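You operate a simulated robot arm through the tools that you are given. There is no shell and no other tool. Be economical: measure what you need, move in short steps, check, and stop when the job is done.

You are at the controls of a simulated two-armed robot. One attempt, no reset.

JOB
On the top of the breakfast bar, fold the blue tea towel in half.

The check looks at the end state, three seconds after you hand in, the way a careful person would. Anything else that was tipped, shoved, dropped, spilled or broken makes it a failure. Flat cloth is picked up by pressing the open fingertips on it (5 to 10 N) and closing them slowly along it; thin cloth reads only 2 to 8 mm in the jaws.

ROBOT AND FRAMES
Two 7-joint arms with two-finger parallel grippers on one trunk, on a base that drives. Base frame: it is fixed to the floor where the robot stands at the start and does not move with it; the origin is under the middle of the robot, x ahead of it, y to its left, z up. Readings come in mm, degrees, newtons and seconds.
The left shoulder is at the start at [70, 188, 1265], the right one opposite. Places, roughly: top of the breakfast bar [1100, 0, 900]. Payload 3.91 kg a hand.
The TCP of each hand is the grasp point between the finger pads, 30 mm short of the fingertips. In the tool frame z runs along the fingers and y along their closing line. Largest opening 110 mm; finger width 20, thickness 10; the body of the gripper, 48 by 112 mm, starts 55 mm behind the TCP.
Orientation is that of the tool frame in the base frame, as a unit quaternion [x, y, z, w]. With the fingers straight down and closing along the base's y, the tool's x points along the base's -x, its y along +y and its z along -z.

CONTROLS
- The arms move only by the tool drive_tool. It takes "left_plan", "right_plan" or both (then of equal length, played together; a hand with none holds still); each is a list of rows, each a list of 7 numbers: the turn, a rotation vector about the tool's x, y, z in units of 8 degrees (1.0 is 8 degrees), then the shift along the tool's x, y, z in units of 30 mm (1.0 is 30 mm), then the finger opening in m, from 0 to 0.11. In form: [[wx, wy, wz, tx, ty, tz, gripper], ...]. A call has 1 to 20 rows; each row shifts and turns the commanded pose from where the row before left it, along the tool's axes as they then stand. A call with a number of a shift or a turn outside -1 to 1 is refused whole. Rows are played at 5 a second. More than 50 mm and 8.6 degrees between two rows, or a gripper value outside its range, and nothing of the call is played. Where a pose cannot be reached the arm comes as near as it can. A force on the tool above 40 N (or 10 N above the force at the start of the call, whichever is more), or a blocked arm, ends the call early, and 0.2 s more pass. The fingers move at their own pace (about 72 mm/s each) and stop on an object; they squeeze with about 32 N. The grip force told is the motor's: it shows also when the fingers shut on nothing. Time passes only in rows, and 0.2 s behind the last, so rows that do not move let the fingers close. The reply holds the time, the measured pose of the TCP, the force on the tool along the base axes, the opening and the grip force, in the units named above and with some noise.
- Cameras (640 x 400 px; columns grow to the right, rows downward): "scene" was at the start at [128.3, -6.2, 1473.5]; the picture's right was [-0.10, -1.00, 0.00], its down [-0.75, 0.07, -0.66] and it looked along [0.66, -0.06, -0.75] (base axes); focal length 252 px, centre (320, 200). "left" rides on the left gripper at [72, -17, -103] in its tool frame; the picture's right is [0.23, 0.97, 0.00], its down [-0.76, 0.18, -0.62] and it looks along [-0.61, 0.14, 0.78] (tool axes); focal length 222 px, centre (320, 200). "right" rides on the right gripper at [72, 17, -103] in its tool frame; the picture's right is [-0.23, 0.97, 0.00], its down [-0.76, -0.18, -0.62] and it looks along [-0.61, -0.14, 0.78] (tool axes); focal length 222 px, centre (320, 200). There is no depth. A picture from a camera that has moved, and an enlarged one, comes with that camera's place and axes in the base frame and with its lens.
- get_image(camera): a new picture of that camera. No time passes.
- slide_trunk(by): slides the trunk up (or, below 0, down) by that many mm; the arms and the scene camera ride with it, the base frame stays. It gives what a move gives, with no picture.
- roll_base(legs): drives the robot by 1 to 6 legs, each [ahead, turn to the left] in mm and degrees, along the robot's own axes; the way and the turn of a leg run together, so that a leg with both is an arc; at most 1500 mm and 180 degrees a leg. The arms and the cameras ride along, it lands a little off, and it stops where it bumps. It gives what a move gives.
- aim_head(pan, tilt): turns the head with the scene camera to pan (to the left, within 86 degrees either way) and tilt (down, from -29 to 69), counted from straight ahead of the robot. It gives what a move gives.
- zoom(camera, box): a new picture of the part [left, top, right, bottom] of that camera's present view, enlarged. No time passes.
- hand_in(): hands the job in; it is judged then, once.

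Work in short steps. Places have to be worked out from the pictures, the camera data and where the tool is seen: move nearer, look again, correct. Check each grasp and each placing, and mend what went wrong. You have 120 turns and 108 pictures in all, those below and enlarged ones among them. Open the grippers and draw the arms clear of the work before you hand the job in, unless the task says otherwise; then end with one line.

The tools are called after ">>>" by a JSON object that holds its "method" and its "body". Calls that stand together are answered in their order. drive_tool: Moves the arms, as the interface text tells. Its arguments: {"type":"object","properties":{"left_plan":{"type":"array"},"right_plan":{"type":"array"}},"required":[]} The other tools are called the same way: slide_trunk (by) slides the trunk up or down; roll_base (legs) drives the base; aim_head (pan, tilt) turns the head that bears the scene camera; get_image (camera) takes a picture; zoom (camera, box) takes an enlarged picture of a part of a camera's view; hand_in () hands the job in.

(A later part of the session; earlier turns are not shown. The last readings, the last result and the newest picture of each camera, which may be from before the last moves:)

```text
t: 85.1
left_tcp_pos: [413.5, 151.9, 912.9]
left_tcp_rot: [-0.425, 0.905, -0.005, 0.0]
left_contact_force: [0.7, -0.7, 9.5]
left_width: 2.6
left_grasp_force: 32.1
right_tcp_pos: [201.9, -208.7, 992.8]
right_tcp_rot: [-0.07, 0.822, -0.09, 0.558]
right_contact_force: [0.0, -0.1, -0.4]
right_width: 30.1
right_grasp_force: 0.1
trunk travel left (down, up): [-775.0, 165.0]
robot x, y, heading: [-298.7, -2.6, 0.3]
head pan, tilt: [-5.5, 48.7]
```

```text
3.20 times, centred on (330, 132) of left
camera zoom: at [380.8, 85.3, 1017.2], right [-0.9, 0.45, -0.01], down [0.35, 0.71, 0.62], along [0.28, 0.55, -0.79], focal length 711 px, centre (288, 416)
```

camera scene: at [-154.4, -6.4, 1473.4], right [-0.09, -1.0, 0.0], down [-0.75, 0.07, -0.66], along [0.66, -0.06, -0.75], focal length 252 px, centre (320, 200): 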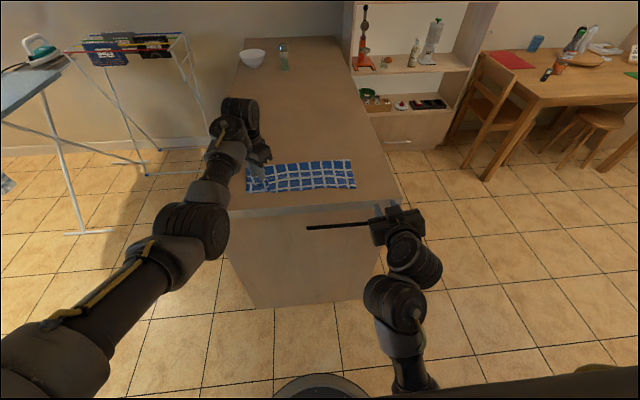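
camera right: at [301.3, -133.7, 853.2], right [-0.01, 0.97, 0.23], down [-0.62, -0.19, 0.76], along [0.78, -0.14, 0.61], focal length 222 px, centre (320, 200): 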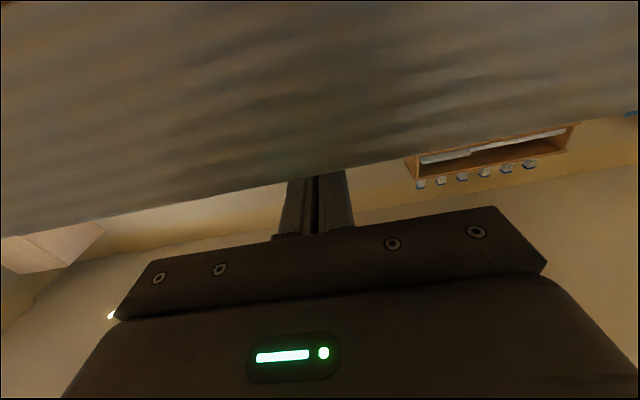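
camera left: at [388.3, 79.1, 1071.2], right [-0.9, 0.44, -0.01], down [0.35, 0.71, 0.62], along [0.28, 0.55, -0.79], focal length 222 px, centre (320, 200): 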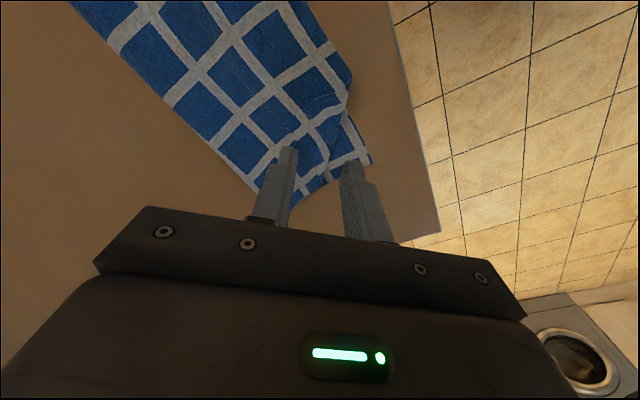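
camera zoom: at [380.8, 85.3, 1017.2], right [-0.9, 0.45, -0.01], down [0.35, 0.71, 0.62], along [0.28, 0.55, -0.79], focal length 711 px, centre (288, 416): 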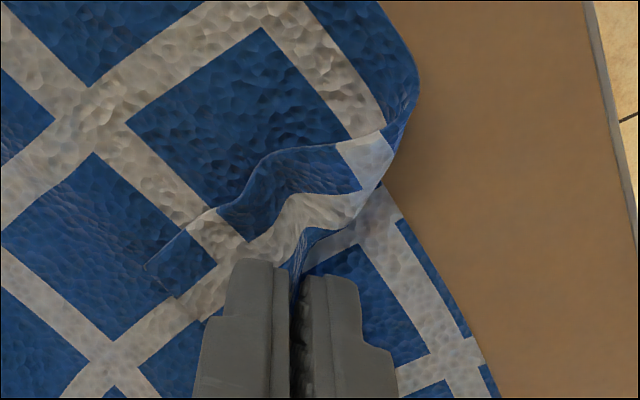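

It holds 2.6 mm of the crease. I'll lift 45 mm and see what hangs.

>>> {"method": "drive_tool", "body": {"left_plan": [[0, 0, 0, 0, 0, -0.5, 0.0], [0, 0, 0, 0, 0, -0.5, 0.0], [0, 0, 0, 0, 0, -0.5, 0.0], [0, 0, 0, 0, 0, 0, 0.0]]}}

>>> {"method": "get_image", "body": {"camera": "left"}}

>>> {"method": "zoom", "body": {"camera": "scene", "box": [220, 120, 380, 220]}}

```text
t: 86.1
left_tcp_pos: [414.6, 151.0, 956.9]
left_tcp_rot: [-0.426, 0.905, -0.005, -0.002]
left_contact_force: [0.1, -0.5, 0.2]
left_width: 2.5
left_grasp_force: 32.3
right_tcp_pos: [201.3, -208.9, 992.7]
right_tcp_rot: [-0.07, 0.822, -0.091, 0.558]
right_contact_force: [-0.3, -0.6, -1.2]
right_width: 30.1
right_grasp_force: 0.0
trunk travel left (down, up): [-775.0, 165.0]
robot x, y, heading: [-297.4, 0.7, 0.1]
head pan, tilt: [-5.5, 48.7]
```

```text
25 pictures are left
camera left: at [381.5, 85.7, 1061.2], right [-0.9, 0.45, -0.01], down [0.35, 0.71, 0.62], along [0.28, 0.55, -0.79], focal length 222 px, centre (320, 200)
```

left: 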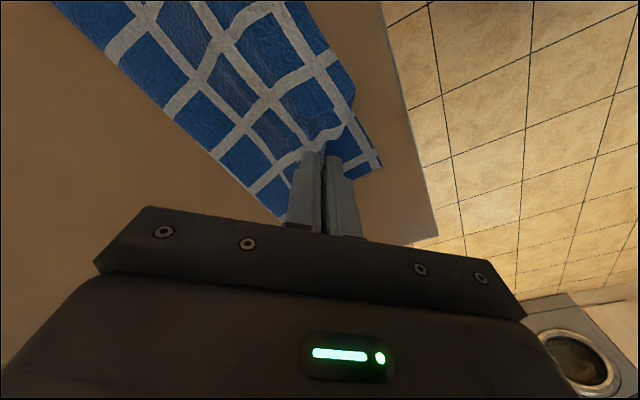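

```text
4.00 times, centred on (300, 170) of scene
camera zoom: at [-170.9, -6.5, 1473.5], right [-0.09, -1.0, 0.0], down [-0.75, 0.07, -0.66], along [0.66, -0.06, -0.75], focal length 1008 px, centre (400, 320)
```

zoom: 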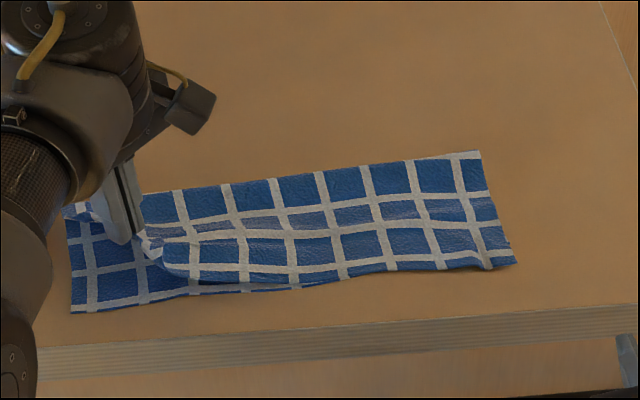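

Only the top layer came up and the lower layer is untouched. I'll zoom on the pinch to see how the flap hangs.

>>> {"method": "zoom", "body": {"camera": "left", "box": [250, 60, 410, 160]}}

>>> {"method": "zoom", "body": {"camera": "scene", "box": [225, 160, 289, 200]}}

```text
4.00 times, centred on (330, 110) of left
camera zoom: at [381.5, 85.7, 1061.2], right [-0.9, 0.45, -0.01], down [0.35, 0.71, 0.62], along [0.28, 0.55, -0.79], focal length 888 px, centre (280, 560)
```

zoom: 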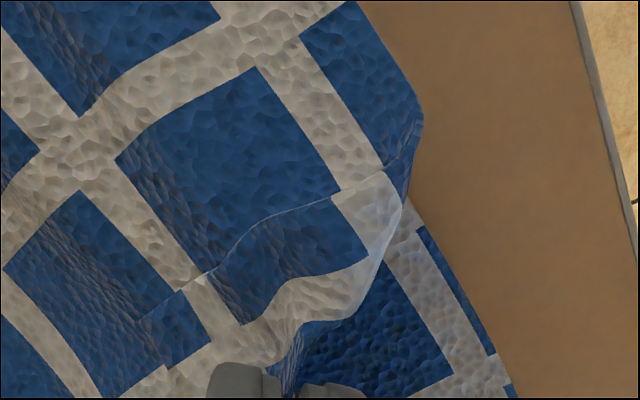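

```text
10.00 times, centred on (257, 180) of scene
camera zoom: at [-170.9, -6.5, 1473.5], right [-0.09, -1.0, 0.0], down [-0.75, 0.07, -0.66], along [0.66, -0.06, -0.75], focal length 2519 px, centre (950, 400)
```

zoom: 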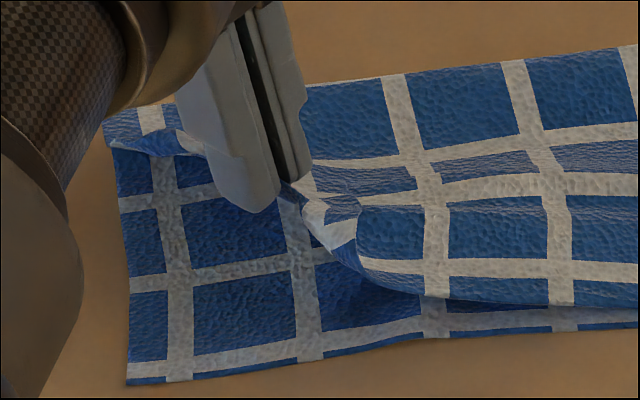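

The flap still lies on the sheet, so lifting the crease won't flip it. I'll set it back down, open, and instead pinch the flap itself with a wider 24 mm grip.

>>> {"method": "drive_tool", "body": {"left_plan": [[0, 0, 0, 0, 0, 0.5, 0.0], [0, 0, 0, 0, 0, 0.5, 0.0], [0, 0, 0, 0, 0, 0.4, 0.0], [0, 0, 0, 0, 0, 0, 0.02], [0, 0, 0, 0, 0, 0, 0.03], [0, 0, 0, 0, 0, -0.6, 0.03], [0, 0, 0, 0, 0, -0.9, 0.03], [0, 0, 0.9, 0, 0, 0, 0.03], [0, 0, 0.9, 0, 0, 0, 0.03], [0, 0, 0.9, 0, 0, 0, 0.03], [0, 0, 0.9, 0, 0, 0, 0.03], [0, 0, 0.9, 0, 0, 0, 0.03], [0, 0, 0.9, 0, 0, 0, 0.03], [0, 0, 0.9, 0, 0, 0, 0.024], [0, 0, 0, 0, 0, 0, 0.024]]}}

>>> {"method": "roll_base", "body": {"legs": [[30, 0]]}}

>>> {"method": "zoom", "body": {"camera": "left", "box": [230, 30, 430, 155]}}

```text
t: 89.3
left_tcp_pos: [413.4, 150.6, 960.7]
left_tcp_rot: [0.0, 1.0, -0.005, 0.0]
left_contact_force: [0.1, 0.9, -0.4]
left_width: 23.9
left_grasp_force: 0.2
right_tcp_pos: [202.7, -208.0, 992.6]
right_tcp_rot: [-0.069, 0.822, -0.091, 0.558]
right_contact_force: [0.2, 0.6, 0.0]
right_width: 29.8
right_grasp_force: 0.0
trunk travel left (down, up): [-775.0, 165.0]
robot x, y, heading: [-293.7, -1.1, 0.2]
head pan, tilt: [-5.5, 48.7]
```

```text
t: 90.2
left_tcp_pos: [439.9, 151.5, 962.8]
left_tcp_rot: [0.0, 1.0, -0.005, 0.002]
left_contact_force: [0.3, -0.6, 0.4]
left_width: 23.9
left_grasp_force: 0.2
right_tcp_pos: [227.6, -206.6, 993.7]
right_tcp_rot: [-0.069, 0.821, -0.091, 0.559]
right_contact_force: [-1.3, 0.2, 1.0]
right_width: 29.9
right_grasp_force: 0.0
trunk travel left (down, up): [-775.0, 165.0]
robot x, y, heading: [-265.9, -0.6, 0.1]
head pan, tilt: [-5.5, 48.7]
```

```text
3.20 times, centred on (330, 92) of left
camera zoom: at [367.8, 135.7, 1067.1], right [-0.23, 0.97, -0.01], down [0.76, 0.18, 0.63], along [0.61, 0.13, -0.78], focal length 711 px, centre (288, 544)
```

zoom: 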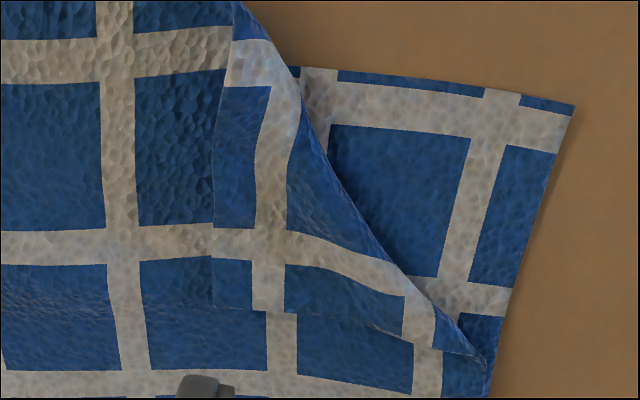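

The flap is clear: tip (438, 130), free edge along x ≈ 437, crease through (407, 160). I'll aim at (424, 151) with a 22 mm opening.

>>> {"method": "drive_tool", "body": {"left_plan": [[0, 0, 0, 0.27, 0, 0.5, 0.022], [0, 0, 0, 0.26, 0, 0.5, 0.022], [0, 0, 0, 0, 0, 0.4, 0.022], [0, 0, 0, 0, 0, 0, 0.022]]}}

>>> {"method": "zoom", "body": {"camera": "left", "box": [230, 60, 430, 185]}}

```text
t: 91.2
left_tcp_pos: [426.5, 151.3, 919.4]
left_tcp_rot: [-0.001, 1.0, -0.005, 0.002]
left_contact_force: [-0.1, 0.4, -0.4]
left_width: 22.1
left_grasp_force: 0.1
right_tcp_pos: [231.2, -209.0, 992.4]
right_tcp_rot: [-0.069, 0.822, -0.091, 0.558]
right_contact_force: [0.0, 0.9, 0.1]
right_width: 30.1
right_grasp_force: 0.1
trunk travel left (down, up): [-775.0, 165.0]
robot x, y, heading: [-267.2, -0.1, 0.1]
head pan, tilt: [-5.5, 48.7]
```

```text
3.20 times, centred on (330, 122) of left
camera zoom: at [354.7, 135.5, 1022.5], right [-0.23, 0.97, -0.01], down [0.76, 0.18, 0.62], along [0.61, 0.13, -0.78], focal length 711 px, centre (288, 448)
```

zoom: 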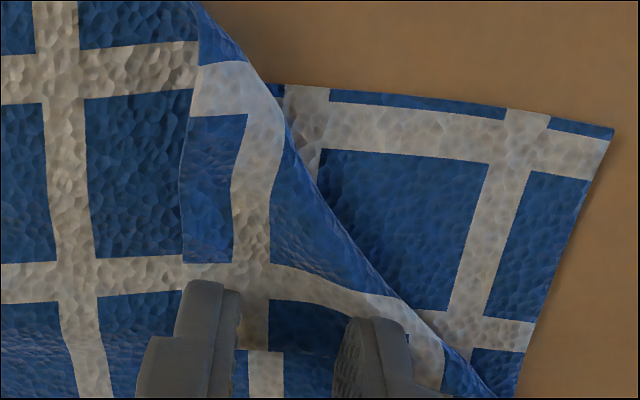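

The fingers sit well inside the flap, so I'll make contact.

>>> {"method": "drive_tool", "body": {"left_plan": [[0, 0, 0, 0, 0, 0.1, 0.022], [0, 0, 0, 0, 0, 0.06, 0.022], [0, 0, 0, 0, 0, 0.04, 0.022], [0, 0, 0, 0, 0, 0, 0.022]]}}

```text
t: 92.2
left_tcp_pos: [428.0, 151.2, 912.9]
left_tcp_rot: [0.0, 1.0, -0.004, 0.001]
left_contact_force: [0.5, 0.2, 4.8]
left_width: 22.2
left_grasp_force: 0.4
right_tcp_pos: [230.9, -208.1, 992.4]
right_tcp_rot: [-0.07, 0.822, -0.09, 0.558]
right_contact_force: [-0.3, -0.2, 0.6]
right_width: 30.2
right_grasp_force: 0.0
trunk travel left (down, up): [-775.0, 165.0]
robot x, y, heading: [-270.9, -3.4, 0.1]
head pan, tilt: [-5.5, 48.7]
```

A touch lower for about 9 N, then a slow close.

>>> {"method": "drive_tool", "body": {"left_plan": [[0, 0, 0, 0, 0, 0.025, 0.022], [0, 0, 0, 0, 0, 0, 0.02], [0, 0, 0, 0, 0, 0, 0.018], [0, 0, 0, 0, 0, 0, 0.016], [0, 0, 0, 0, 0, 0, 0.014], [0, 0, 0, 0, 0, 0, 0.012], [0, 0, 0, 0, 0, 0, 0.01], [0, 0, 0, 0, 0, 0, 0.008], [0, 0, 0, 0, 0, 0, 0.006], [0, 0, 0, 0, 0, 0, 0.004], [0, 0, 0, 0, 0, 0, 0.002], [0, 0, 0, 0, 0, 0, 0.0], [0, 0, 0, 0, 0, 0, 0.0]]}}

>>> {"method": "zoom", "body": {"camera": "left", "box": [230, 60, 430, 185]}}

```text
t: 95.0
left_tcp_pos: [426.7, 151.3, 913.0]
left_tcp_rot: [0.001, 1.0, -0.004, 0.002]
left_contact_force: [0.4, 2.6, 14.0]
left_width: 0.0
left_grasp_force: 32.4
right_tcp_pos: [229.7, -209.5, 992.7]
right_tcp_rot: [-0.069, 0.822, -0.091, 0.558]
right_contact_force: [0.3, 0.6, 0.2]
right_width: 29.8
right_grasp_force: 0.1
trunk travel left (down, up): [-775.0, 165.0]
robot x, y, heading: [-268.5, -0.4, -0.1]
head pan, tilt: [-5.5, 48.7]
```

```text
3.20 times, centred on (330, 122) of left
camera zoom: at [354.5, 135.3, 1016.6], right [-0.23, 0.97, -0.01], down [0.76, 0.18, 0.62], along [0.61, 0.13, -0.78], focal length 711 px, centre (288, 448)
```

zoom: 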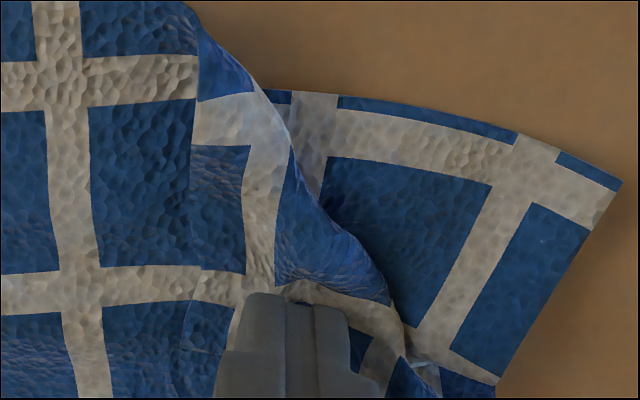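

The pinch slipped again: on cloth-over-cloth the layers stick together, whereas the crease pinch worked. New plan: take the crease again, reopen the left half past the fold line so the flap dangles straight and lands on bare bar, then refold that side cleanly. First I'll lift and yaw.

>>> {"method": "drive_tool", "body": {"left_plan": [[0, 0, 0, 0, 0, -0.3, 0.0], [0, 0, 0, 0, 0, -0.7, 0.024], [0, 0, -0.9, 0, 0, 0, 0.024], [0, 0, -0.9, 0, 0, 0, 0.024], [0, 0, -0.9, 0, 0, 0, 0.024], [0, 0, -0.9, 0, 0, 0, 0.024], [0, 0, -0.9, 0, 0, 0, 0.024], [0, 0, -0.9, 0, 0, 0, 0.024], [0, 0, -0.9, 0, 0, 0, 0.024], [0, 0, 0, 0, 0, 0, 0.024]]}}

>>> {"method": "zoom", "body": {"camera": "left", "box": [230, 70, 430, 195]}}

```text
t: 97.2
left_tcp_pos: [428.5, 150.6, 940.7]
left_tcp_rot: [-0.426, 0.905, -0.004, -0.001]
left_contact_force: [-0.1, -0.2, -0.1]
left_width: 23.9
left_grasp_force: 0.0
right_tcp_pos: [230.8, -207.4, 992.2]
right_tcp_rot: [-0.07, 0.822, -0.089, 0.557]
right_contact_force: [0.8, 0.8, 0.6]
right_width: 30.2
right_grasp_force: 0.1
trunk travel left (down, up): [-775.0, 165.0]
robot x, y, heading: [-268.5, 1.5, 0.3]
head pan, tilt: [-5.5, 48.7]
```

```text
3.20 times, centred on (330, 132) of left
camera zoom: at [395.4, 85.8, 1046.0], right [-0.9, 0.44, -0.01], down [0.35, 0.71, 0.62], along [0.28, 0.55, -0.79], focal length 711 px, centre (288, 416)
```

zoom: 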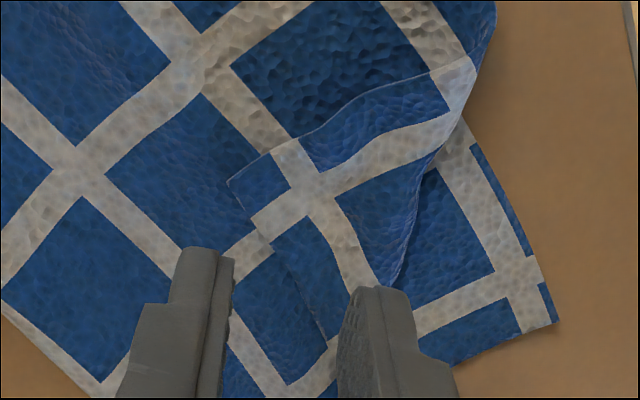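

The crease mid is at about (402, 161). I'll roll back 30 mm, which carries the hand most of the way, then centre and lower.

>>> {"method": "roll_base", "body": {"legs": [[-30, 0]]}}

>>> {"method": "drive_tool", "body": {"left_plan": [[0, 0, 0, -0.3, 0.16, 0.3, 0.024], [0, 0, 0, 0, 0, 0.3, 0.024], [0, 0, 0, 0, 0, 0, 0.024]]}}

>>> {"method": "zoom", "body": {"camera": "left", "box": [230, 70, 430, 195]}}

```text
t: 98.0
left_tcp_pos: [400.4, 151.5, 938.5]
left_tcp_rot: [-0.426, 0.905, -0.004, -0.002]
left_contact_force: [0.6, -0.3, -1.2]
left_width: 24.0
left_grasp_force: 0.1
right_tcp_pos: [203.6, -208.4, 991.4]
right_tcp_rot: [-0.07, 0.823, -0.091, 0.556]
right_contact_force: [0.2, -0.2, 0.2]
right_width: 30.0
right_grasp_force: 0.1
trunk travel left (down, up): [-775.0, 165.0]
robot x, y, heading: [-300.9, 1.0, 0.1]
head pan, tilt: [-5.5, 48.7]
```

```text
t: 98.8
left_tcp_pos: [399.4, 160.8, 923.9]
left_tcp_rot: [-0.426, 0.905, -0.004, -0.001]
left_contact_force: [-0.4, -0.1, 0.5]
left_width: 24.2
left_grasp_force: 0.1
right_tcp_pos: [201.0, -207.4, 992.9]
right_tcp_rot: [-0.069, 0.822, -0.091, 0.558]
right_contact_force: [0.2, -0.7, 0.2]
right_width: 30.0
right_grasp_force: 0.1
trunk travel left (down, up): [-775.0, 165.0]
robot x, y, heading: [-300.0, -1.5, 0.2]
head pan, tilt: [-5.5, 48.7]
```

```text
3.20 times, centred on (330, 132) of left
camera zoom: at [367.2, 95.6, 1028.2], right [-0.9, 0.45, -0.01], down [0.35, 0.71, 0.62], along [0.28, 0.55, -0.79], focal length 711 px, centre (288, 416)
```

zoom: 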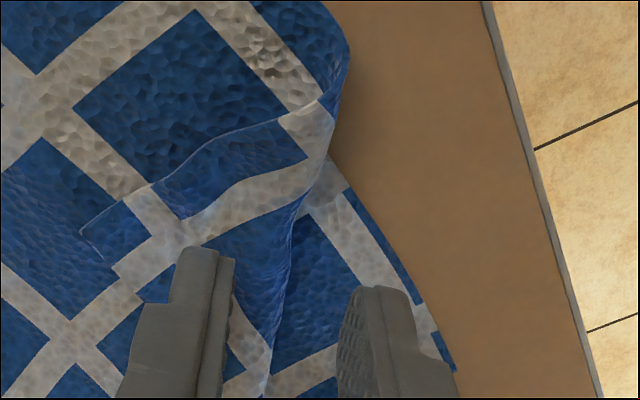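

Centred on the crease with both fingers over cloth. I'll lower to contact.

>>> {"method": "drive_tool", "body": {"left_plan": [[0, 0, 0, 0, 0, 0.2, 0.024], [0, 0, 0, 0, 0, 0.12, 0.024], [0, 0, 0, 0, 0, 0.06, 0.024], [0, 0, 0, 0, 0, 0, 0.024]]}}

```text
t: 99.8
left_tcp_pos: [400.2, 160.4, 912.7]
left_tcp_rot: [-0.426, 0.905, -0.004, 0.0]
left_contact_force: [0.4, -0.4, 4.5]
left_width: 24.0
left_grasp_force: 0.1
right_tcp_pos: [200.2, -207.7, 994.2]
right_tcp_rot: [-0.069, 0.822, -0.091, 0.558]
right_contact_force: [0.5, 0.1, -0.2]
right_width: 29.7
right_grasp_force: 0.0
trunk travel left (down, up): [-775.0, 165.0]
robot x, y, heading: [-299.0, -1.2, -0.1]
head pan, tilt: [-5.5, 48.7]
```

Contact is 4.5 N. I'll close slowly on the crease and lift 60 mm.

>>> {"method": "drive_tool", "body": {"left_plan": [[0, 0, 0, 0, 0, 0.01, 0.022], [0, 0, 0, 0, 0, 0, 0.02], [0, 0, 0, 0, 0, 0, 0.018], [0, 0, 0, 0, 0, 0, 0.016], [0, 0, 0, 0, 0, 0, 0.014], [0, 0, 0, 0, 0, 0, 0.012], [0, 0, 0, 0, 0, 0, 0.01], [0, 0, 0, 0, 0, 0, 0.008], [0, 0, 0, 0, 0, 0, 0.006], [0, 0, 0, 0, 0, 0, 0.004], [0, 0, 0, 0, 0, 0, 0.002], [0, 0, 0, 0, 0, 0, 0.0], [0, 0, 0, 0, 0, 0, 0.0], [0, 0, 0, 0, 0, -0.6, 0.0], [0, 0, 0, 0, 0, -0.7, 0.0], [0, 0, 0, 0, 0, -0.7, 0.0], [0, 0, 0, 0, 0, 0, 0.0]]}}

>>> {"method": "zoom", "body": {"camera": "left", "box": [230, 70, 430, 195]}}

```text
t: 103.4
left_tcp_pos: [399.8, 161.1, 971.1]
left_tcp_rot: [-0.425, 0.905, -0.005, -0.001]
left_contact_force: [0.2, -0.8, -0.1]
left_width: 2.7
left_grasp_force: 32.0
right_tcp_pos: [201.5, -208.8, 992.5]
right_tcp_rot: [-0.07, 0.822, -0.09, 0.557]
right_contact_force: [-0.4, -0.4, -0.5]
right_width: 30.0
right_grasp_force: 0.1
trunk travel left (down, up): [-775.0, 165.0]
robot x, y, heading: [-298.6, -0.3, 0.1]
head pan, tilt: [-5.5, 48.7]
```

```text
3.20 times, centred on (330, 132) of left
camera zoom: at [367.0, 96.6, 1075.9], right [-0.9, 0.45, -0.01], down [0.35, 0.71, 0.62], along [0.28, 0.55, -0.79], focal length 711 px, centre (288, 416)
```

zoom: 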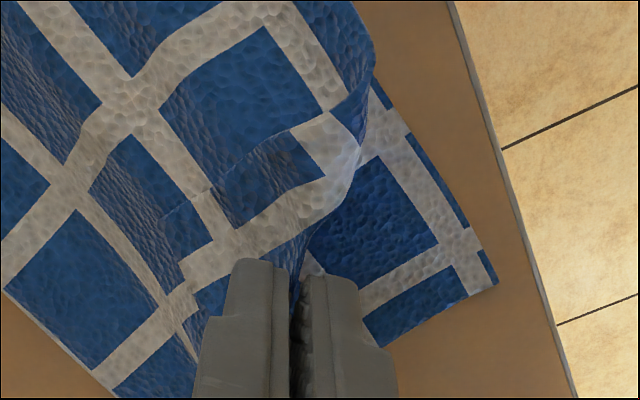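

The crease is held again. I'll carry it over: roll forward 80 mm, raise 40 mm, roll forward another 90 mm.

>>> {"method": "roll_base", "body": {"legs": [[80, 0]]}}

>>> {"method": "drive_tool", "body": {"left_plan": [[0, 0, 0, 0, 0, -0.7, 0.0], [0, 0, 0, 0, 0, -0.6, 0.0], [0, 0, 0, 0, 0, 0, 0.0]]}}

>>> {"method": "roll_base", "body": {"legs": [[90, 0]]}}

>>> {"method": "get_image", "body": {"camera": "scene"}}

```text
t: 104.5
left_tcp_pos: [478.0, 162.8, 972.5]
left_tcp_rot: [-0.426, 0.905, -0.005, 0.0]
left_contact_force: [0.1, 0.8, 0.1]
left_width: 2.6
left_grasp_force: 32.1
right_tcp_pos: [278.9, -209.1, 993.0]
right_tcp_rot: [-0.069, 0.822, -0.091, 0.558]
right_contact_force: [0.8, -0.4, 0.0]
right_width: 30.1
right_grasp_force: 0.0
trunk travel left (down, up): [-775.0, 165.0]
robot x, y, heading: [-218.3, -3.1, 0.1]
head pan, tilt: [-5.5, 48.7]
```

```text
t: 105.2
left_tcp_pos: [479.1, 162.2, 1009.5]
left_tcp_rot: [-0.426, 0.905, -0.004, -0.002]
left_contact_force: [0.1, -0.8, 0.4]
left_width: 2.7
left_grasp_force: 32.3
right_tcp_pos: [281.2, -208.3, 992.4]
right_tcp_rot: [-0.07, 0.822, -0.09, 0.557]
right_contact_force: [0.0, -0.3, -0.8]
right_width: 29.9
right_grasp_force: 0.0
trunk travel left (down, up): [-775.0, 165.0]
robot x, y, heading: [-217.5, 0.9, -0.2]
head pan, tilt: [-5.5, 48.7]
```

```text
t: 106.3
left_tcp_pos: [568.5, 162.3, 1011.1]
left_tcp_rot: [-0.425, 0.905, -0.004, -0.001]
left_contact_force: [0.1, -0.8, 0.1]
left_width: 2.5
left_grasp_force: 32.4
right_tcp_pos: [370.3, -207.4, 992.3]
right_tcp_rot: [-0.069, 0.822, -0.091, 0.557]
right_contact_force: [-0.1, -0.1, 0.4]
right_width: 30.2
right_grasp_force: 0.1
trunk travel left (down, up): [-775.0, 165.0]
robot x, y, heading: [-130.3, -0.0, 0.3]
head pan, tilt: [-5.5, 48.7]
```

```text
15 pictures are left
camera scene: at [-2.6, -6.5, 1473.6], right [-0.1, -1.0, 0.0], down [-0.75, 0.07, -0.66], along [0.66, -0.06, -0.75], focal length 252 px, centre (320, 200)
```

scene: 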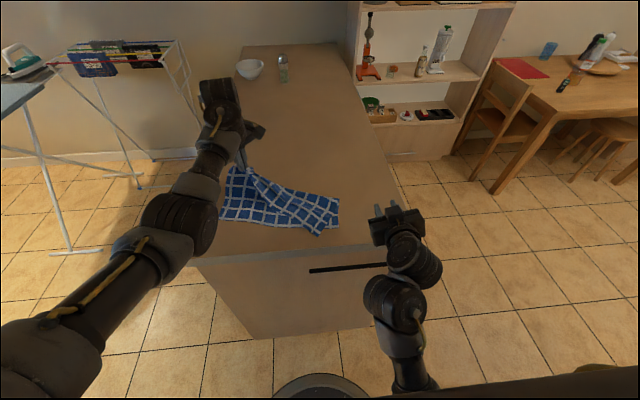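

The left half is open over the fold line. I'll zoom in to see the flap and the rest of the towel.

>>> {"method": "zoom", "body": {"camera": "scene", "box": [190, 140, 366, 250]}}

```text
3.64 times, centred on (278, 195) of scene
camera zoom: at [-2.6, -6.5, 1473.6], right [-0.1, -1.0, 0.0], down [-0.75, 0.07, -0.66], along [0.66, -0.06, -0.75], focal length 916 px, centre (473, 218)
```

zoom: 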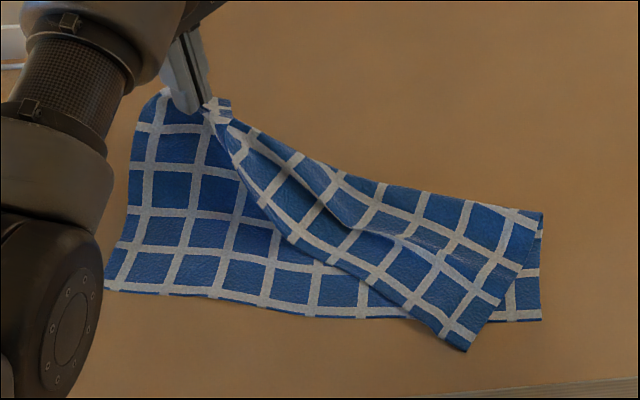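

The lower layer is intact but the towel has turned about 10° and the right side of the top layer has twisted. I'll lay the left corner down open on the bare bar beyond the fold, tip first and then moving back, so the flap lies straight.

>>> {"method": "roll_base", "body": {"legs": [[50, 0]]}}

>>> {"method": "drive_tool", "body": {"left_plan": [[0, 0, 0, -0.4, -0.12, 0.5, 0.0], [0, 0, 0, -0.4, -0.12, 0.5, 0.0], [0, 0, 0, -0.4, -0.12, 0.5, 0.0], [0, 0, 0, -0.4, -0.12, 0.5, 0.0], [0, 0, 0, 0.18, 0.13, 0.35, 0.0], [0, 0, 0, 0.18, 0.13, 0.35, 0.0], [0, 0, 0, 0.18, 0.13, 0.25, 0.0], [0, 0, 0, 0, 0, 0, 0.0]]}}

>>> {"method": "zoom", "body": {"camera": "scene", "box": [180, 140, 372, 260]}}

```text
t: 107.3
left_tcp_pos: [614.5, 161.4, 1014.8]
left_tcp_rot: [-0.425, 0.905, -0.006, 0.002]
left_contact_force: [-0.7, 0.4, -0.3]
left_width: 2.6
left_grasp_force: 31.9
right_tcp_pos: [414.9, -208.8, 995.3]
right_tcp_rot: [-0.069, 0.822, -0.091, 0.559]
right_contact_force: [-0.2, -0.6, 0.1]
right_width: 29.8
right_grasp_force: 0.0
trunk travel left (down, up): [-775.0, 165.0]
robot x, y, heading: [-82.8, 3.1, 0.0]
head pan, tilt: [-5.5, 48.7]
```

```text
t: 109.1
left_tcp_pos: [641.7, 183.7, 921.7]
left_tcp_rot: [-0.425, 0.905, -0.004, -0.001]
left_contact_force: [0.0, 0.2, 0.0]
left_width: 2.4
left_grasp_force: 32.6
right_tcp_pos: [419.5, -208.2, 991.6]
right_tcp_rot: [-0.07, 0.823, -0.09, 0.557]
right_contact_force: [0.1, 0.1, 0.6]
right_width: 30.0
right_grasp_force: 0.1
trunk travel left (down, up): [-775.0, 165.0]
robot x, y, heading: [-80.9, -1.7, -0.1]
head pan, tilt: [-5.5, 48.7]
```

```text
3.33 times, centred on (276, 200) of scene
camera zoom: at [48.1, -6.5, 1473.5], right [-0.09, -1.0, 0.0], down [-0.75, 0.07, -0.66], along [0.66, -0.06, -0.75], focal length 840 px, centre (467, 200)
```

zoom: 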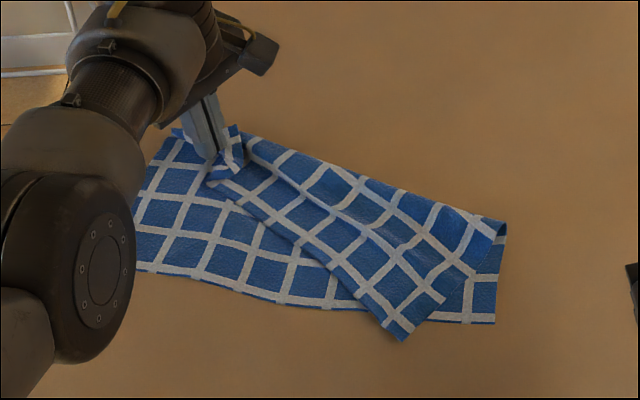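

The left corner is down on the bare bar. I'll open and lift clear, then look.

>>> {"method": "drive_tool", "body": {"left_plan": [[0, 0, 0, 0, 0, 0.15, 0.0], [0, 0, 0, 0, 0, 0, 0.02], [0, 0, 0, 0, 0, 0, 0.04], [0, 0, 0, 0, 0, -0.5, 0.04], [0, 0, 0, 0, 0, -1.0, 0.04], [0, 0, 0, 0, 0, -1.0, 0.04], [0, 0, 0.9, 0, 0, 0, 0.04], [0, 0, 0.9, 0, 0, 0, 0.04], [0, 0, 0.9, 0, 0, 0, 0.04], [0, 0, 0.9, 0, 0, 0, 0.04], [0, 0, 0.9, 0, 0, 0, 0.04], [0, 0, 0.9, 0, 0, 0, 0.04], [0, 0, 0.9, 0, 0, 0, 0.04], [0, 0, 0, 0, 0, 0, 0.04]]}}

>>> {"method": "roll_base", "body": {"legs": [[-350, 0], [0, 30], [400, 0], [0, -45]]}}

>>> {"method": "get_image", "body": {"camera": "scene"}}

```text
t: 111.8
left_tcp_pos: [643.0, 184.8, 992.4]
left_tcp_rot: [-0.054, 0.999, -0.005, 0.004]
left_contact_force: [2.9, -0.6, -3.6]
left_width: 40.0
left_grasp_force: 0.1
right_tcp_pos: [419.7, -208.6, 992.2]
right_tcp_rot: [-0.069, 0.823, -0.09, 0.557]
right_contact_force: [-0.7, -0.6, -0.5]
right_width: 29.8
right_grasp_force: 0.0
trunk travel left (down, up): [-775.0, 165.0]
robot x, y, heading: [-78.7, -0.4, 0.1]
head pan, tilt: [-5.5, 48.7]
stopped in row 13 (left hand): the force on the tool passed its limit (the readings are from after the stop); the commanded pose is now the measured one
```

```text
t: 119.7
left_tcp_pos: [660.6, 190.7, 992.2]
left_tcp_rot: [0.078, 0.997, -0.005, 0.002]
left_contact_force: [-3.2, -12.7, -11.9]
left_width: 39.6
left_grasp_force: 0.1
right_tcp_pos: [344.3, -130.9, 991.8]
right_tcp_rot: [0.039, 0.825, -0.163, 0.541]
right_contact_force: [-0.1, 0.1, 0.0]
right_width: 30.0
right_grasp_force: 0.0
trunk travel left (down, up): [-775.0, 165.0]
robot x, y, heading: [-86.1, 204.3, -15.1]
head pan, tilt: [-5.5, 48.7]
```

```text
12 pictures are left
camera scene: at [37.5, 160.7, 1473.5], right [-0.35, -0.94, 0.0], down [-0.7, 0.26, -0.66], along [0.62, -0.23, -0.75], focal length 252 px, centre (320, 200)
```

scene: 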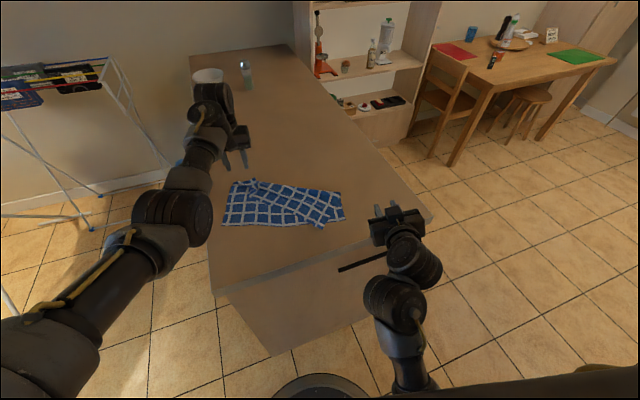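

The base is now square to the towel. I'll zoom on it to get its corners.

>>> {"method": "zoom", "body": {"camera": "scene", "box": [205, 150, 365, 250]}}

```text
4.00 times, centred on (285, 200) of scene
camera zoom: at [37.5, 160.7, 1473.5], right [-0.35, -0.94, 0.0], down [-0.7, 0.26, -0.66], along [0.62, -0.23, -0.75], focal length 1008 px, centre (460, 200)
```

zoom: 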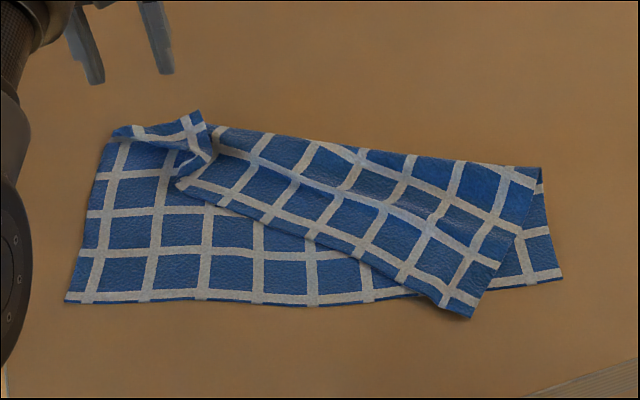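

I read the picture as: the left corner now points outward onto the bare bar at about 772 mm ahead and 154 mm left of the robot, so it can be gripped afresh. I'll roll forward 60 mm and bring the left hand over it.

>>> {"method": "roll_base", "body": {"legs": [[60, 0]]}}

>>> {"method": "drive_tool", "body": {"left_plan": [[0, 0, 0, -0.1, 0, 0.6, 0.03], [0, 0, 0, 0, -0.4, 0.6, 0.03], [0, 0, 0.37, 0.2, -0.4, 0.2, 0.03], [0, 0, 0.37, 0.2, -0.3, 0, 0.03], [0, 0, 0, 0, 0, 0, 0.03]]}}

>>> {"method": "get_image", "body": {"camera": "left"}}

```text
t: 120.9
left_tcp_pos: [722.3, 173.3, 990.8]
left_tcp_rot: [0.073, 0.997, -0.005, 0.004]
left_contact_force: [3.8, -5.4, -8.4]
left_width: 39.8
left_grasp_force: 0.1
right_tcp_pos: [405.1, -147.5, 990.7]
right_tcp_rot: [0.038, 0.825, -0.163, 0.54]
right_contact_force: [0.3, 0.3, 0.1]
right_width: 29.9
right_grasp_force: 0.0
trunk travel left (down, up): [-775.0, 165.0]
robot x, y, heading: [-25.7, 183.8, -15.0]
head pan, tilt: [-5.5, 48.7]
stopped in leg 1: the force on the tool passed its limit (the readings are from after the stop); the commanded pose is now the measured one
```

```text
t: 122.1
left_tcp_pos: [705.7, 143.7, 951.7]
left_tcp_rot: [0.126, 0.992, -0.006, 0.005]
left_contact_force: [0.1, 0.4, 0.4]
left_width: 30.0
left_grasp_force: 0.0
right_tcp_pos: [401.3, -147.4, 992.9]
right_tcp_rot: [0.038, 0.824, -0.163, 0.542]
right_contact_force: [0.5, 0.5, 0.0]
right_width: 30.0
right_grasp_force: 0.0
trunk travel left (down, up): [-775.0, 165.0]
robot x, y, heading: [-24.1, 181.7, -15.3]
head pan, tilt: [-5.5, 48.7]
```

```text
10 pictures are left
camera left: at [630.7, 147.2, 1054.9], right [0.02, 1.0, -0.01], down [0.78, -0.01, 0.63], along [0.63, -0.03, -0.78], focal length 222 px, centre (320, 200)
```

left: 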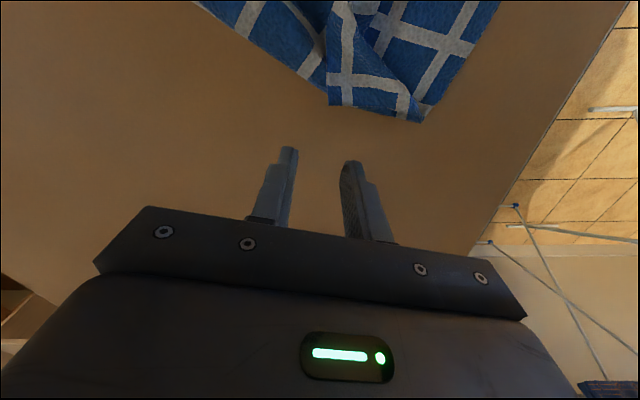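

The corner's flap is on bare bar, underside up, with its tip at (679, 149). I'll pinch it there, where pinching works, so I can pull it outward and flatten it.

>>> {"method": "drive_tool", "body": {"left_plan": [[0, 0, 0, 0.65, 0.4, 0, 0.028], [0, 0, 0, 0.65, 0.4, 0.2, 0.028], [0, 0, 0, 0, 0, 0.5, 0.028], [0, 0, 0, 0, 0, 0.4, 0.028], [0, 0, 0, 0, 0, 0.12, 0.028], [0, 0, 0, 0, 0, 0.06, 0.028], [0, 0, 0, 0, 0, 0, 0.028]]}}

>>> {"method": "zoom", "body": {"camera": "left", "box": [230, 60, 430, 185]}}

```text
t: 122.6
left_tcp_pos: [693.3, 159.6, 951.9]
left_tcp_rot: [0.124, 0.992, -0.009, 0.013]
left_contact_force: [7.0, -12.9, -23.8]
left_width: 27.8
left_grasp_force: 0.0
right_tcp_pos: [401.7, -146.3, 992.9]
right_tcp_rot: [0.038, 0.823, -0.164, 0.542]
right_contact_force: [0.2, -0.1, 1.5]
right_width: 30.1
right_grasp_force: 0.0
trunk travel left (down, up): [-775.0, 165.0]
robot x, y, heading: [-25.3, 184.4, -15.0]
head pan, tilt: [-5.5, 48.7]
stopped in row 2 (left hand): the force on the tool passed its limit (the readings are from after the stop); the commanded pose is now the measured one
```

```text
3.20 times, centred on (330, 122) of left
camera zoom: at [616.6, 163.4, 1053.4], right [0.02, 1.0, -0.02], down [0.77, 0.0, 0.64], along [0.64, -0.03, -0.77], focal length 711 px, centre (288, 448)
```

zoom: 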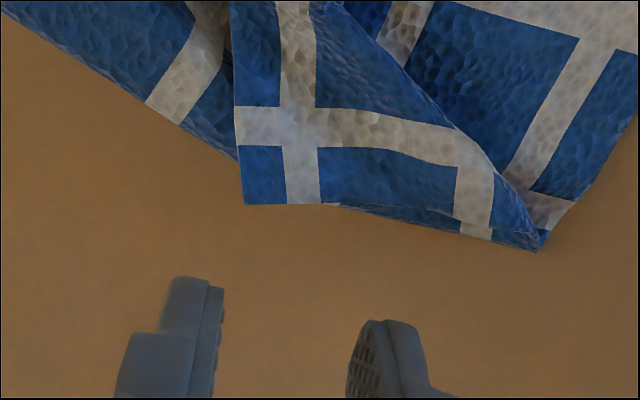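

The wrist is touching its forearm again when drawn back, so I'll ease forward and let the base bring the hand back 27 mm instead.

>>> {"method": "drive_tool", "body": {"left_plan": [[0, 0, 0, -0.2, 0.18, 0.2, 0.028], [0, 0, 0, 0, 0.18, 0.2, 0.028], [0, 0, 0, 0, 0, 0, 0.028]]}}

>>> {"method": "roll_base", "body": {"legs": [[-27, 0]]}}

>>> {"method": "drive_tool", "body": {"left_plan": [[0, 0, 0, 0, 0, 0.4, 0.028], [0, 0, 0, 0, 0, 0.2, 0.028], [0, 0, 0, 0, 0, 0.1, 0.028], [0, 0, 0, 0, 0, 0, 0.028]]}}

```text
t: 123.4
left_tcp_pos: [701.8, 167.8, 939.0]
left_tcp_rot: [0.126, 0.992, -0.007, 0.012]
left_contact_force: [0.1, 0.4, 0.3]
left_width: 28.1
left_grasp_force: 0.0
right_tcp_pos: [401.5, -147.3, 991.9]
right_tcp_rot: [0.037, 0.825, -0.163, 0.54]
right_contact_force: [-0.6, -0.6, 0.1]
right_width: 30.0
right_grasp_force: 0.0
trunk travel left (down, up): [-775.0, 165.0]
robot x, y, heading: [-27.5, 185.4, -15.0]
head pan, tilt: [-5.5, 48.7]
```

```text
t: 124.2
left_tcp_pos: [677.9, 174.2, 936.6]
left_tcp_rot: [0.125, 0.992, -0.008, 0.011]
left_contact_force: [0.6, -0.9, -0.6]
left_width: 28.3
left_grasp_force: 0.0
right_tcp_pos: [378.1, -140.1, 991.8]
right_tcp_rot: [0.039, 0.825, -0.164, 0.54]
right_contact_force: [0.2, 0.9, 0.1]
right_width: 30.1
right_grasp_force: 0.0
trunk travel left (down, up): [-775.0, 165.0]
robot x, y, heading: [-53.9, 189.4, -15.1]
head pan, tilt: [-5.5, 48.7]
```

```text
t: 125.2
left_tcp_pos: [676.2, 174.2, 916.1]
left_tcp_rot: [0.125, 0.992, -0.008, 0.012]
left_contact_force: [0.8, -0.6, -0.3]
left_width: 28.1
left_grasp_force: 0.0
right_tcp_pos: [375.6, -140.8, 993.2]
right_tcp_rot: [0.039, 0.824, -0.165, 0.541]
right_contact_force: [0.2, 0.9, 0.3]
right_width: 29.9
right_grasp_force: 0.0
trunk travel left (down, up): [-775.0, 165.0]
robot x, y, heading: [-50.9, 192.6, -15.2]
head pan, tilt: [-5.5, 48.7]
```

Right above the flap now; last millimetres down.

>>> {"method": "drive_tool", "body": {"left_plan": [[0, 0, 0, 0, 0, 0.08, 0.028], [0, 0, 0, 0, 0, 0.06, 0.028], [0, 0, 0, 0, 0, 0, 0.028]]}}

```text
t: 126.0
left_tcp_pos: [675.5, 173.5, 913.1]
left_tcp_rot: [0.124, 0.992, -0.007, 0.011]
left_contact_force: [-0.1, 0.1, 2.0]
left_width: 28.3
left_grasp_force: 0.1
right_tcp_pos: [375.3, -140.4, 994.6]
right_tcp_rot: [0.037, 0.824, -0.163, 0.541]
right_contact_force: [-0.1, -0.3, -0.2]
right_width: 30.1
right_grasp_force: 0.1
trunk travel left (down, up): [-775.0, 165.0]
robot x, y, heading: [-49.9, 189.1, -15.0]
head pan, tilt: [-5.5, 48.7]
```

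Contact is 2 N. I'll add 1.4 mm and close slowly.

>>> {"method": "drive_tool", "body": {"left_plan": [[0, 0, 0, 0, 0, 0.048, 0.028], [0, 0, 0, 0, 0, 0, 0.028], [0, 0, 0, 0, 0, 0, 0.026], [0, 0, 0, 0, 0, 0, 0.024], [0, 0, 0, 0, 0, 0, 0.022], [0, 0, 0, 0, 0, 0, 0.02], [0, 0, 0, 0, 0, 0, 0.018], [0, 0, 0, 0, 0, 0, 0.016], [0, 0, 0, 0, 0, 0, 0.014], [0, 0, 0, 0, 0, 0, 0.012], [0, 0, 0, 0, 0, 0, 0.01], [0, 0, 0, 0, 0, 0, 0.008], [0, 0, 0, 0, 0, 0, 0.006], [0, 0, 0, 0, 0, 0, 0.004], [0, 0, 0, 0, 0, 0, 0.002], [0, 0, 0, 0, 0, 0, 0.0], [0, 0, 0, 0, 0, 0, 0.0]]}}

```text
t: 129.6
left_tcp_pos: [676.1, 173.9, 912.8]
left_tcp_rot: [0.124, 0.992, -0.007, 0.013]
left_contact_force: [0.3, 0.2, 8.5]
left_width: 2.8
left_grasp_force: 32.5
right_tcp_pos: [374.9, -139.6, 993.0]
right_tcp_rot: [0.039, 0.824, -0.163, 0.541]
right_contact_force: [-0.3, 0.1, 0.0]
right_width: 30.0
right_grasp_force: 0.1
trunk travel left (down, up): [-775.0, 165.0]
robot x, y, heading: [-49.3, 189.2, -14.8]
head pan, tilt: [-5.5, 48.7]
```

The flap is held (2.8 mm). I'll lift it with the trunk, keeping the arm posture safe, start carrying it back toward its place over the near-left corner, and look.

>>> {"method": "slide_trunk", "body": {"by": 70}}

>>> {"method": "drive_tool", "body": {"left_plan": [[0, 0, 0, 0, 0.5, 0, 0.0], [0, 0, 0, 0, 0.5, 0, 0.0], [0, 0, 0, 0, 0.4, 0, 0.0], [0, 0, 0, 0, 0, 0, 0.0]]}}

>>> {"method": "roll_base", "body": {"legs": [[-60, 0]]}}

>>> {"method": "zoom", "body": {"camera": "scene", "box": [190, 130, 382, 250]}}

```text
t: 130.7
left_tcp_pos: [676.7, 173.4, 982.6]
left_tcp_rot: [0.125, 0.992, -0.007, 0.012]
left_contact_force: [-0.1, 1.2, -0.8]
left_width: 2.3
left_grasp_force: 31.8
right_tcp_pos: [376.3, -140.6, 1063.5]
right_tcp_rot: [0.038, 0.824, -0.164, 0.541]
right_contact_force: [-0.4, -0.1, -1.0]
right_width: 30.0
right_grasp_force: 0.1
trunk travel left (down, up): [-845.0, 95.0]
robot x, y, heading: [-48.2, 193.9, -15.2]
head pan, tilt: [-5.5, 48.7]
```

```text
t: 131.7
left_tcp_pos: [687.4, 215.4, 980.8]
left_tcp_rot: [0.125, 0.992, -0.008, 0.012]
left_contact_force: [-0.2, 0.0, 0.2]
left_width: 2.4
left_grasp_force: 32.6
right_tcp_pos: [377.2, -140.9, 1062.7]
right_tcp_rot: [0.039, 0.824, -0.164, 0.541]
right_contact_force: [-0.2, 0.4, -0.7]
right_width: 30.2
right_grasp_force: 0.1
trunk travel left (down, up): [-845.0, 95.0]
robot x, y, heading: [-50.0, 196.1, -14.8]
head pan, tilt: [-5.5, 48.7]
```

```text
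t: 132.6
left_tcp_pos: [631.1, 231.4, 979.3]
left_tcp_rot: [0.124, 0.992, -0.008, 0.011]
left_contact_force: [0.0, 0.1, 0.5]
left_width: 2.1
left_grasp_force: 32.2
right_tcp_pos: [320.7, -124.1, 1062.5]
right_tcp_rot: [0.038, 0.825, -0.164, 0.54]
right_contact_force: [-1.6, 1.0, 0.1]
right_width: 30.2
right_grasp_force: 0.1
trunk travel left (down, up): [-845.0, 95.0]
robot x, y, heading: [-109.6, 208.3, -15.1]
head pan, tilt: [-5.5, 48.7]
```

```text
3.33 times, centred on (286, 190) of scene
camera zoom: at [16.0, 166.9, 1543.2], right [-0.35, -0.94, 0.0], down [-0.71, 0.26, -0.66], along [0.62, -0.23, -0.75], focal length 840 px, centre (433, 233)
```

zoom: 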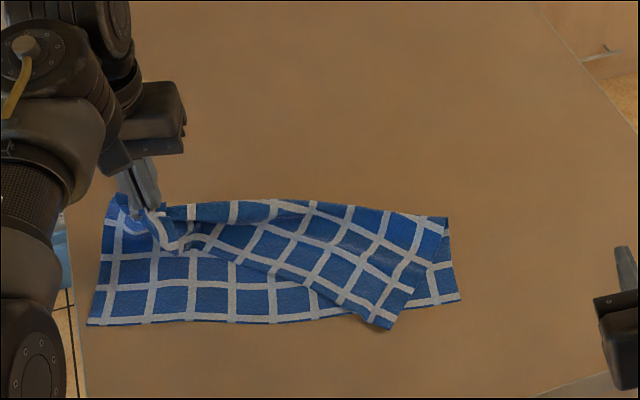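

The page follows well and the fold's back edge is straightening. I'll continue: back 55, down 30, back 35, down 15, with a slight shift left.

>>> {"method": "roll_base", "body": {"legs": [[-55, 0]]}}

>>> {"method": "slide_trunk", "body": {"by": -30}}

>>> {"method": "roll_base", "body": {"legs": [[-35, 0]]}}

>>> {"method": "drive_tool", "body": {"left_plan": [[0, 0, 0, 0, 0.3, 0.2, 0.0], [0, 0, 0, 0, 0.1, 0.3, 0.0], [0, 0, 0, 0, 0, 0, 0.0]]}}

>>> {"method": "zoom", "body": {"camera": "scene", "box": [190, 110, 382, 230]}}

```text
t: 133.6
left_tcp_pos: [580.0, 243.8, 978.7]
left_tcp_rot: [0.125, 0.992, -0.008, 0.01]
left_contact_force: [0.2, -0.1, 0.1]
left_width: 2.2
left_grasp_force: 31.7
right_tcp_pos: [269.9, -110.7, 1060.8]
right_tcp_rot: [0.037, 0.825, -0.163, 0.54]
right_contact_force: [0.5, -0.5, 0.1]
right_width: 30.0
right_grasp_force: 0.0
trunk travel left (down, up): [-845.0, 95.0]
robot x, y, heading: [-160.3, 217.7, -15.1]
head pan, tilt: [-5.5, 48.7]
```

```text
t: 134.3
left_tcp_pos: [576.1, 245.1, 952.1]
left_tcp_rot: [0.125, 0.992, -0.008, 0.013]
left_contact_force: [0.2, -1.1, 0.0]
left_width: 2.3
left_grasp_force: 32.3
right_tcp_pos: [265.3, -108.9, 1033.8]
right_tcp_rot: [0.038, 0.824, -0.164, 0.541]
right_contact_force: [0.4, -0.2, 0.4]
right_width: 29.9
right_grasp_force: 0.0
trunk travel left (down, up): [-815.0, 125.0]
robot x, y, heading: [-165.3, 221.8, -15.0]
head pan, tilt: [-5.5, 48.7]
```

```text
t: 135.2
left_tcp_pos: [546.7, 252.3, 948.6]
left_tcp_rot: [0.124, 0.992, -0.007, 0.011]
left_contact_force: [0.4, -0.4, -1.2]
left_width: 2.4
left_grasp_force: 31.7
right_tcp_pos: [237.4, -102.4, 1031.3]
right_tcp_rot: [0.038, 0.825, -0.163, 0.54]
right_contact_force: [0.3, 0.0, 0.3]
right_width: 30.0
right_grasp_force: 0.0
trunk travel left (down, up): [-815.0, 125.0]
robot x, y, heading: [-194.1, 226.3, -15.0]
head pan, tilt: [-5.5, 48.7]
```

```text
t: 136.0
left_tcp_pos: [546.0, 263.7, 936.0]
left_tcp_rot: [0.125, 0.992, -0.008, 0.013]
left_contact_force: [0.1, 1.0, -0.4]
left_width: 2.1
left_grasp_force: 32.1
right_tcp_pos: [231.9, -101.9, 1034.2]
right_tcp_rot: [0.038, 0.823, -0.163, 0.543]
right_contact_force: [-0.4, 0.7, -0.1]
right_width: 30.0
right_grasp_force: 0.0
trunk travel left (down, up): [-815.0, 125.0]
robot x, y, heading: [-193.0, 228.6, -14.9]
head pan, tilt: [-5.5, 48.7]
```

```text
3.33 times, centred on (286, 170) of scene
camera zoom: at [-74.3, 190.4, 1513.7], right [-0.35, -0.94, 0.0], down [-0.7, 0.26, -0.66], along [0.62, -0.23, -0.75], focal length 840 px, centre (433, 300)
```

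zoom: 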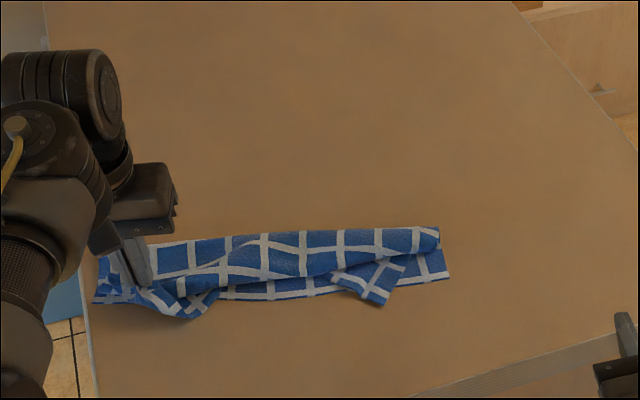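

The page is mostly back over the lower layer. I'll pull slightly outward, release the left corner and lift straight up.

>>> {"method": "drive_tool", "body": {"left_plan": [[0, 0, 0, 0.3, 0.1, 0.3, 0.0], [0, 0, 0, 0.1, 0.1, 0.2, 0.0], [0, 0, 0, 0, 0, 0, 0.015], [0, 0, 0, 0, 0, -0.3, 0.03], [0, 0, 0, 0, 0, -0.8, 0.03], [0, 0, 0, -0.8, 0, -0.6, 0.03], [0, 0, 0, -0.8, 0, 0, 0.03], [0, 0, 0, -0.6, 0, 0, 0.03], [0, 0, 0, 0, 0, 0, 0.03]]}}

>>> {"method": "zoom", "body": {"camera": "scene", "box": [205, 150, 349, 240]}}

```text
t: 138.0
left_tcp_pos: [591.4, 261.3, 973.5]
left_tcp_rot: [0.125, 0.992, -0.008, 0.013]
left_contact_force: [0.5, 1.2, -0.5]
left_width: 30.2
left_grasp_force: 0.0
left hand out of reach, approached as far as the arm can: row 8
right_tcp_pos: [233.6, -101.3, 1033.4]
right_tcp_rot: [0.037, 0.824, -0.164, 0.541]
right_contact_force: [-0.4, -0.8, -0.4]
right_width: 30.2
right_grasp_force: 0.1
trunk travel left (down, up): [-815.0, 125.0]
robot x, y, heading: [-201.9, 230.8, -15.1]
head pan, tilt: [-5.5, 48.7]
```

```text
4.44 times, centred on (277, 195) of scene
camera zoom: at [-72.6, 190.7, 1513.5], right [-0.35, -0.94, 0.0], down [-0.7, 0.26, -0.66], along [0.62, -0.23, -0.75], focal length 1120 px, centre (511, 222)
```

zoom: 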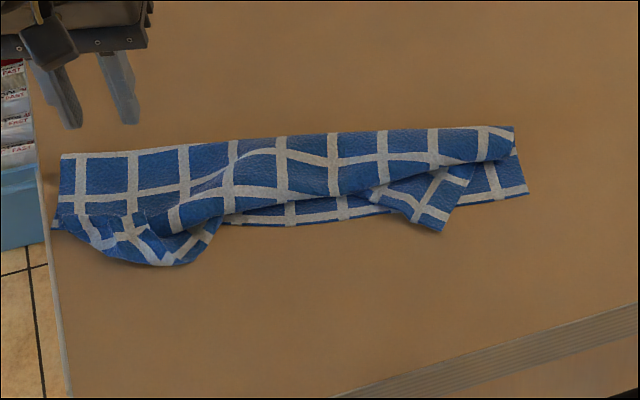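

The left side is back roughly in place; the right top corner is still skewed about 70 mm inward. I'll bring the right hand forward and turn it to point down so I can correct it.

>>> {"method": "drive_tool", "body": {"right_plan": [[0, 0, 0, -0.6, -0.07, 0.84, 0.03], [0, 0, 0, -0.6, -0.07, 0.84, 0.03], [0, 0, 0, -0.6, -0.07, 0.84, 0.03], [0, 0, 0, -0.6, -0.07, 0.84, 0.03], [0, 0, 0, -0.6, -0.07, 0.84, 0.03], [-0.139, 0.849, 0.107, 0, 0, 0, 0.03], [-0.139, 0.849, 0.107, 0, 0, 0, 0.03], [-0.139, 0.849, 0.107, 0, 0, 0, 0.03], [-0.139, 0.849, 0.107, 0, 0, 0, 0.03], [-0.139, 0.849, 0.107, 0, 0, 0, 0.03], [-0.139, 0.849, 0.107, 0, 0, 0, 0.03], [-0.139, 0.849, 0.107, 0, 0, 0, 0.03], [-0.139, 0.849, 0.107, 0, 0, 0, 0.03], [-0.139, 0.849, 0.107, 0, 0, 0, 0.03], [-0.139, 0.849, 0.107, 0, 0, 0, 0.03], [0, 0, 0, 0, 0, 0, 0.03]]}}

```text
t: 141.4
left_tcp_pos: [590.0, 260.9, 973.1]
left_tcp_rot: [0.125, 0.992, -0.009, 0.013]
left_contact_force: [-0.8, -0.4, -0.4]
left_width: 30.2
left_grasp_force: 0.0
right_tcp_pos: [422.1, -110.0, 948.3]
right_tcp_rot: [0.127, 0.991, -0.009, 0.031]
right_contact_force: [0.4, -0.2, 0.7]
right_width: 30.0
right_grasp_force: 0.0
right hand out of reach, approached as far as the arm can: row 8, 9, 10, 11, 12, 13
trunk travel left (down, up): [-815.0, 125.0]
robot x, y, heading: [-194.7, 226.7, -15.1]
head pan, tilt: [-5.5, 48.7]
```

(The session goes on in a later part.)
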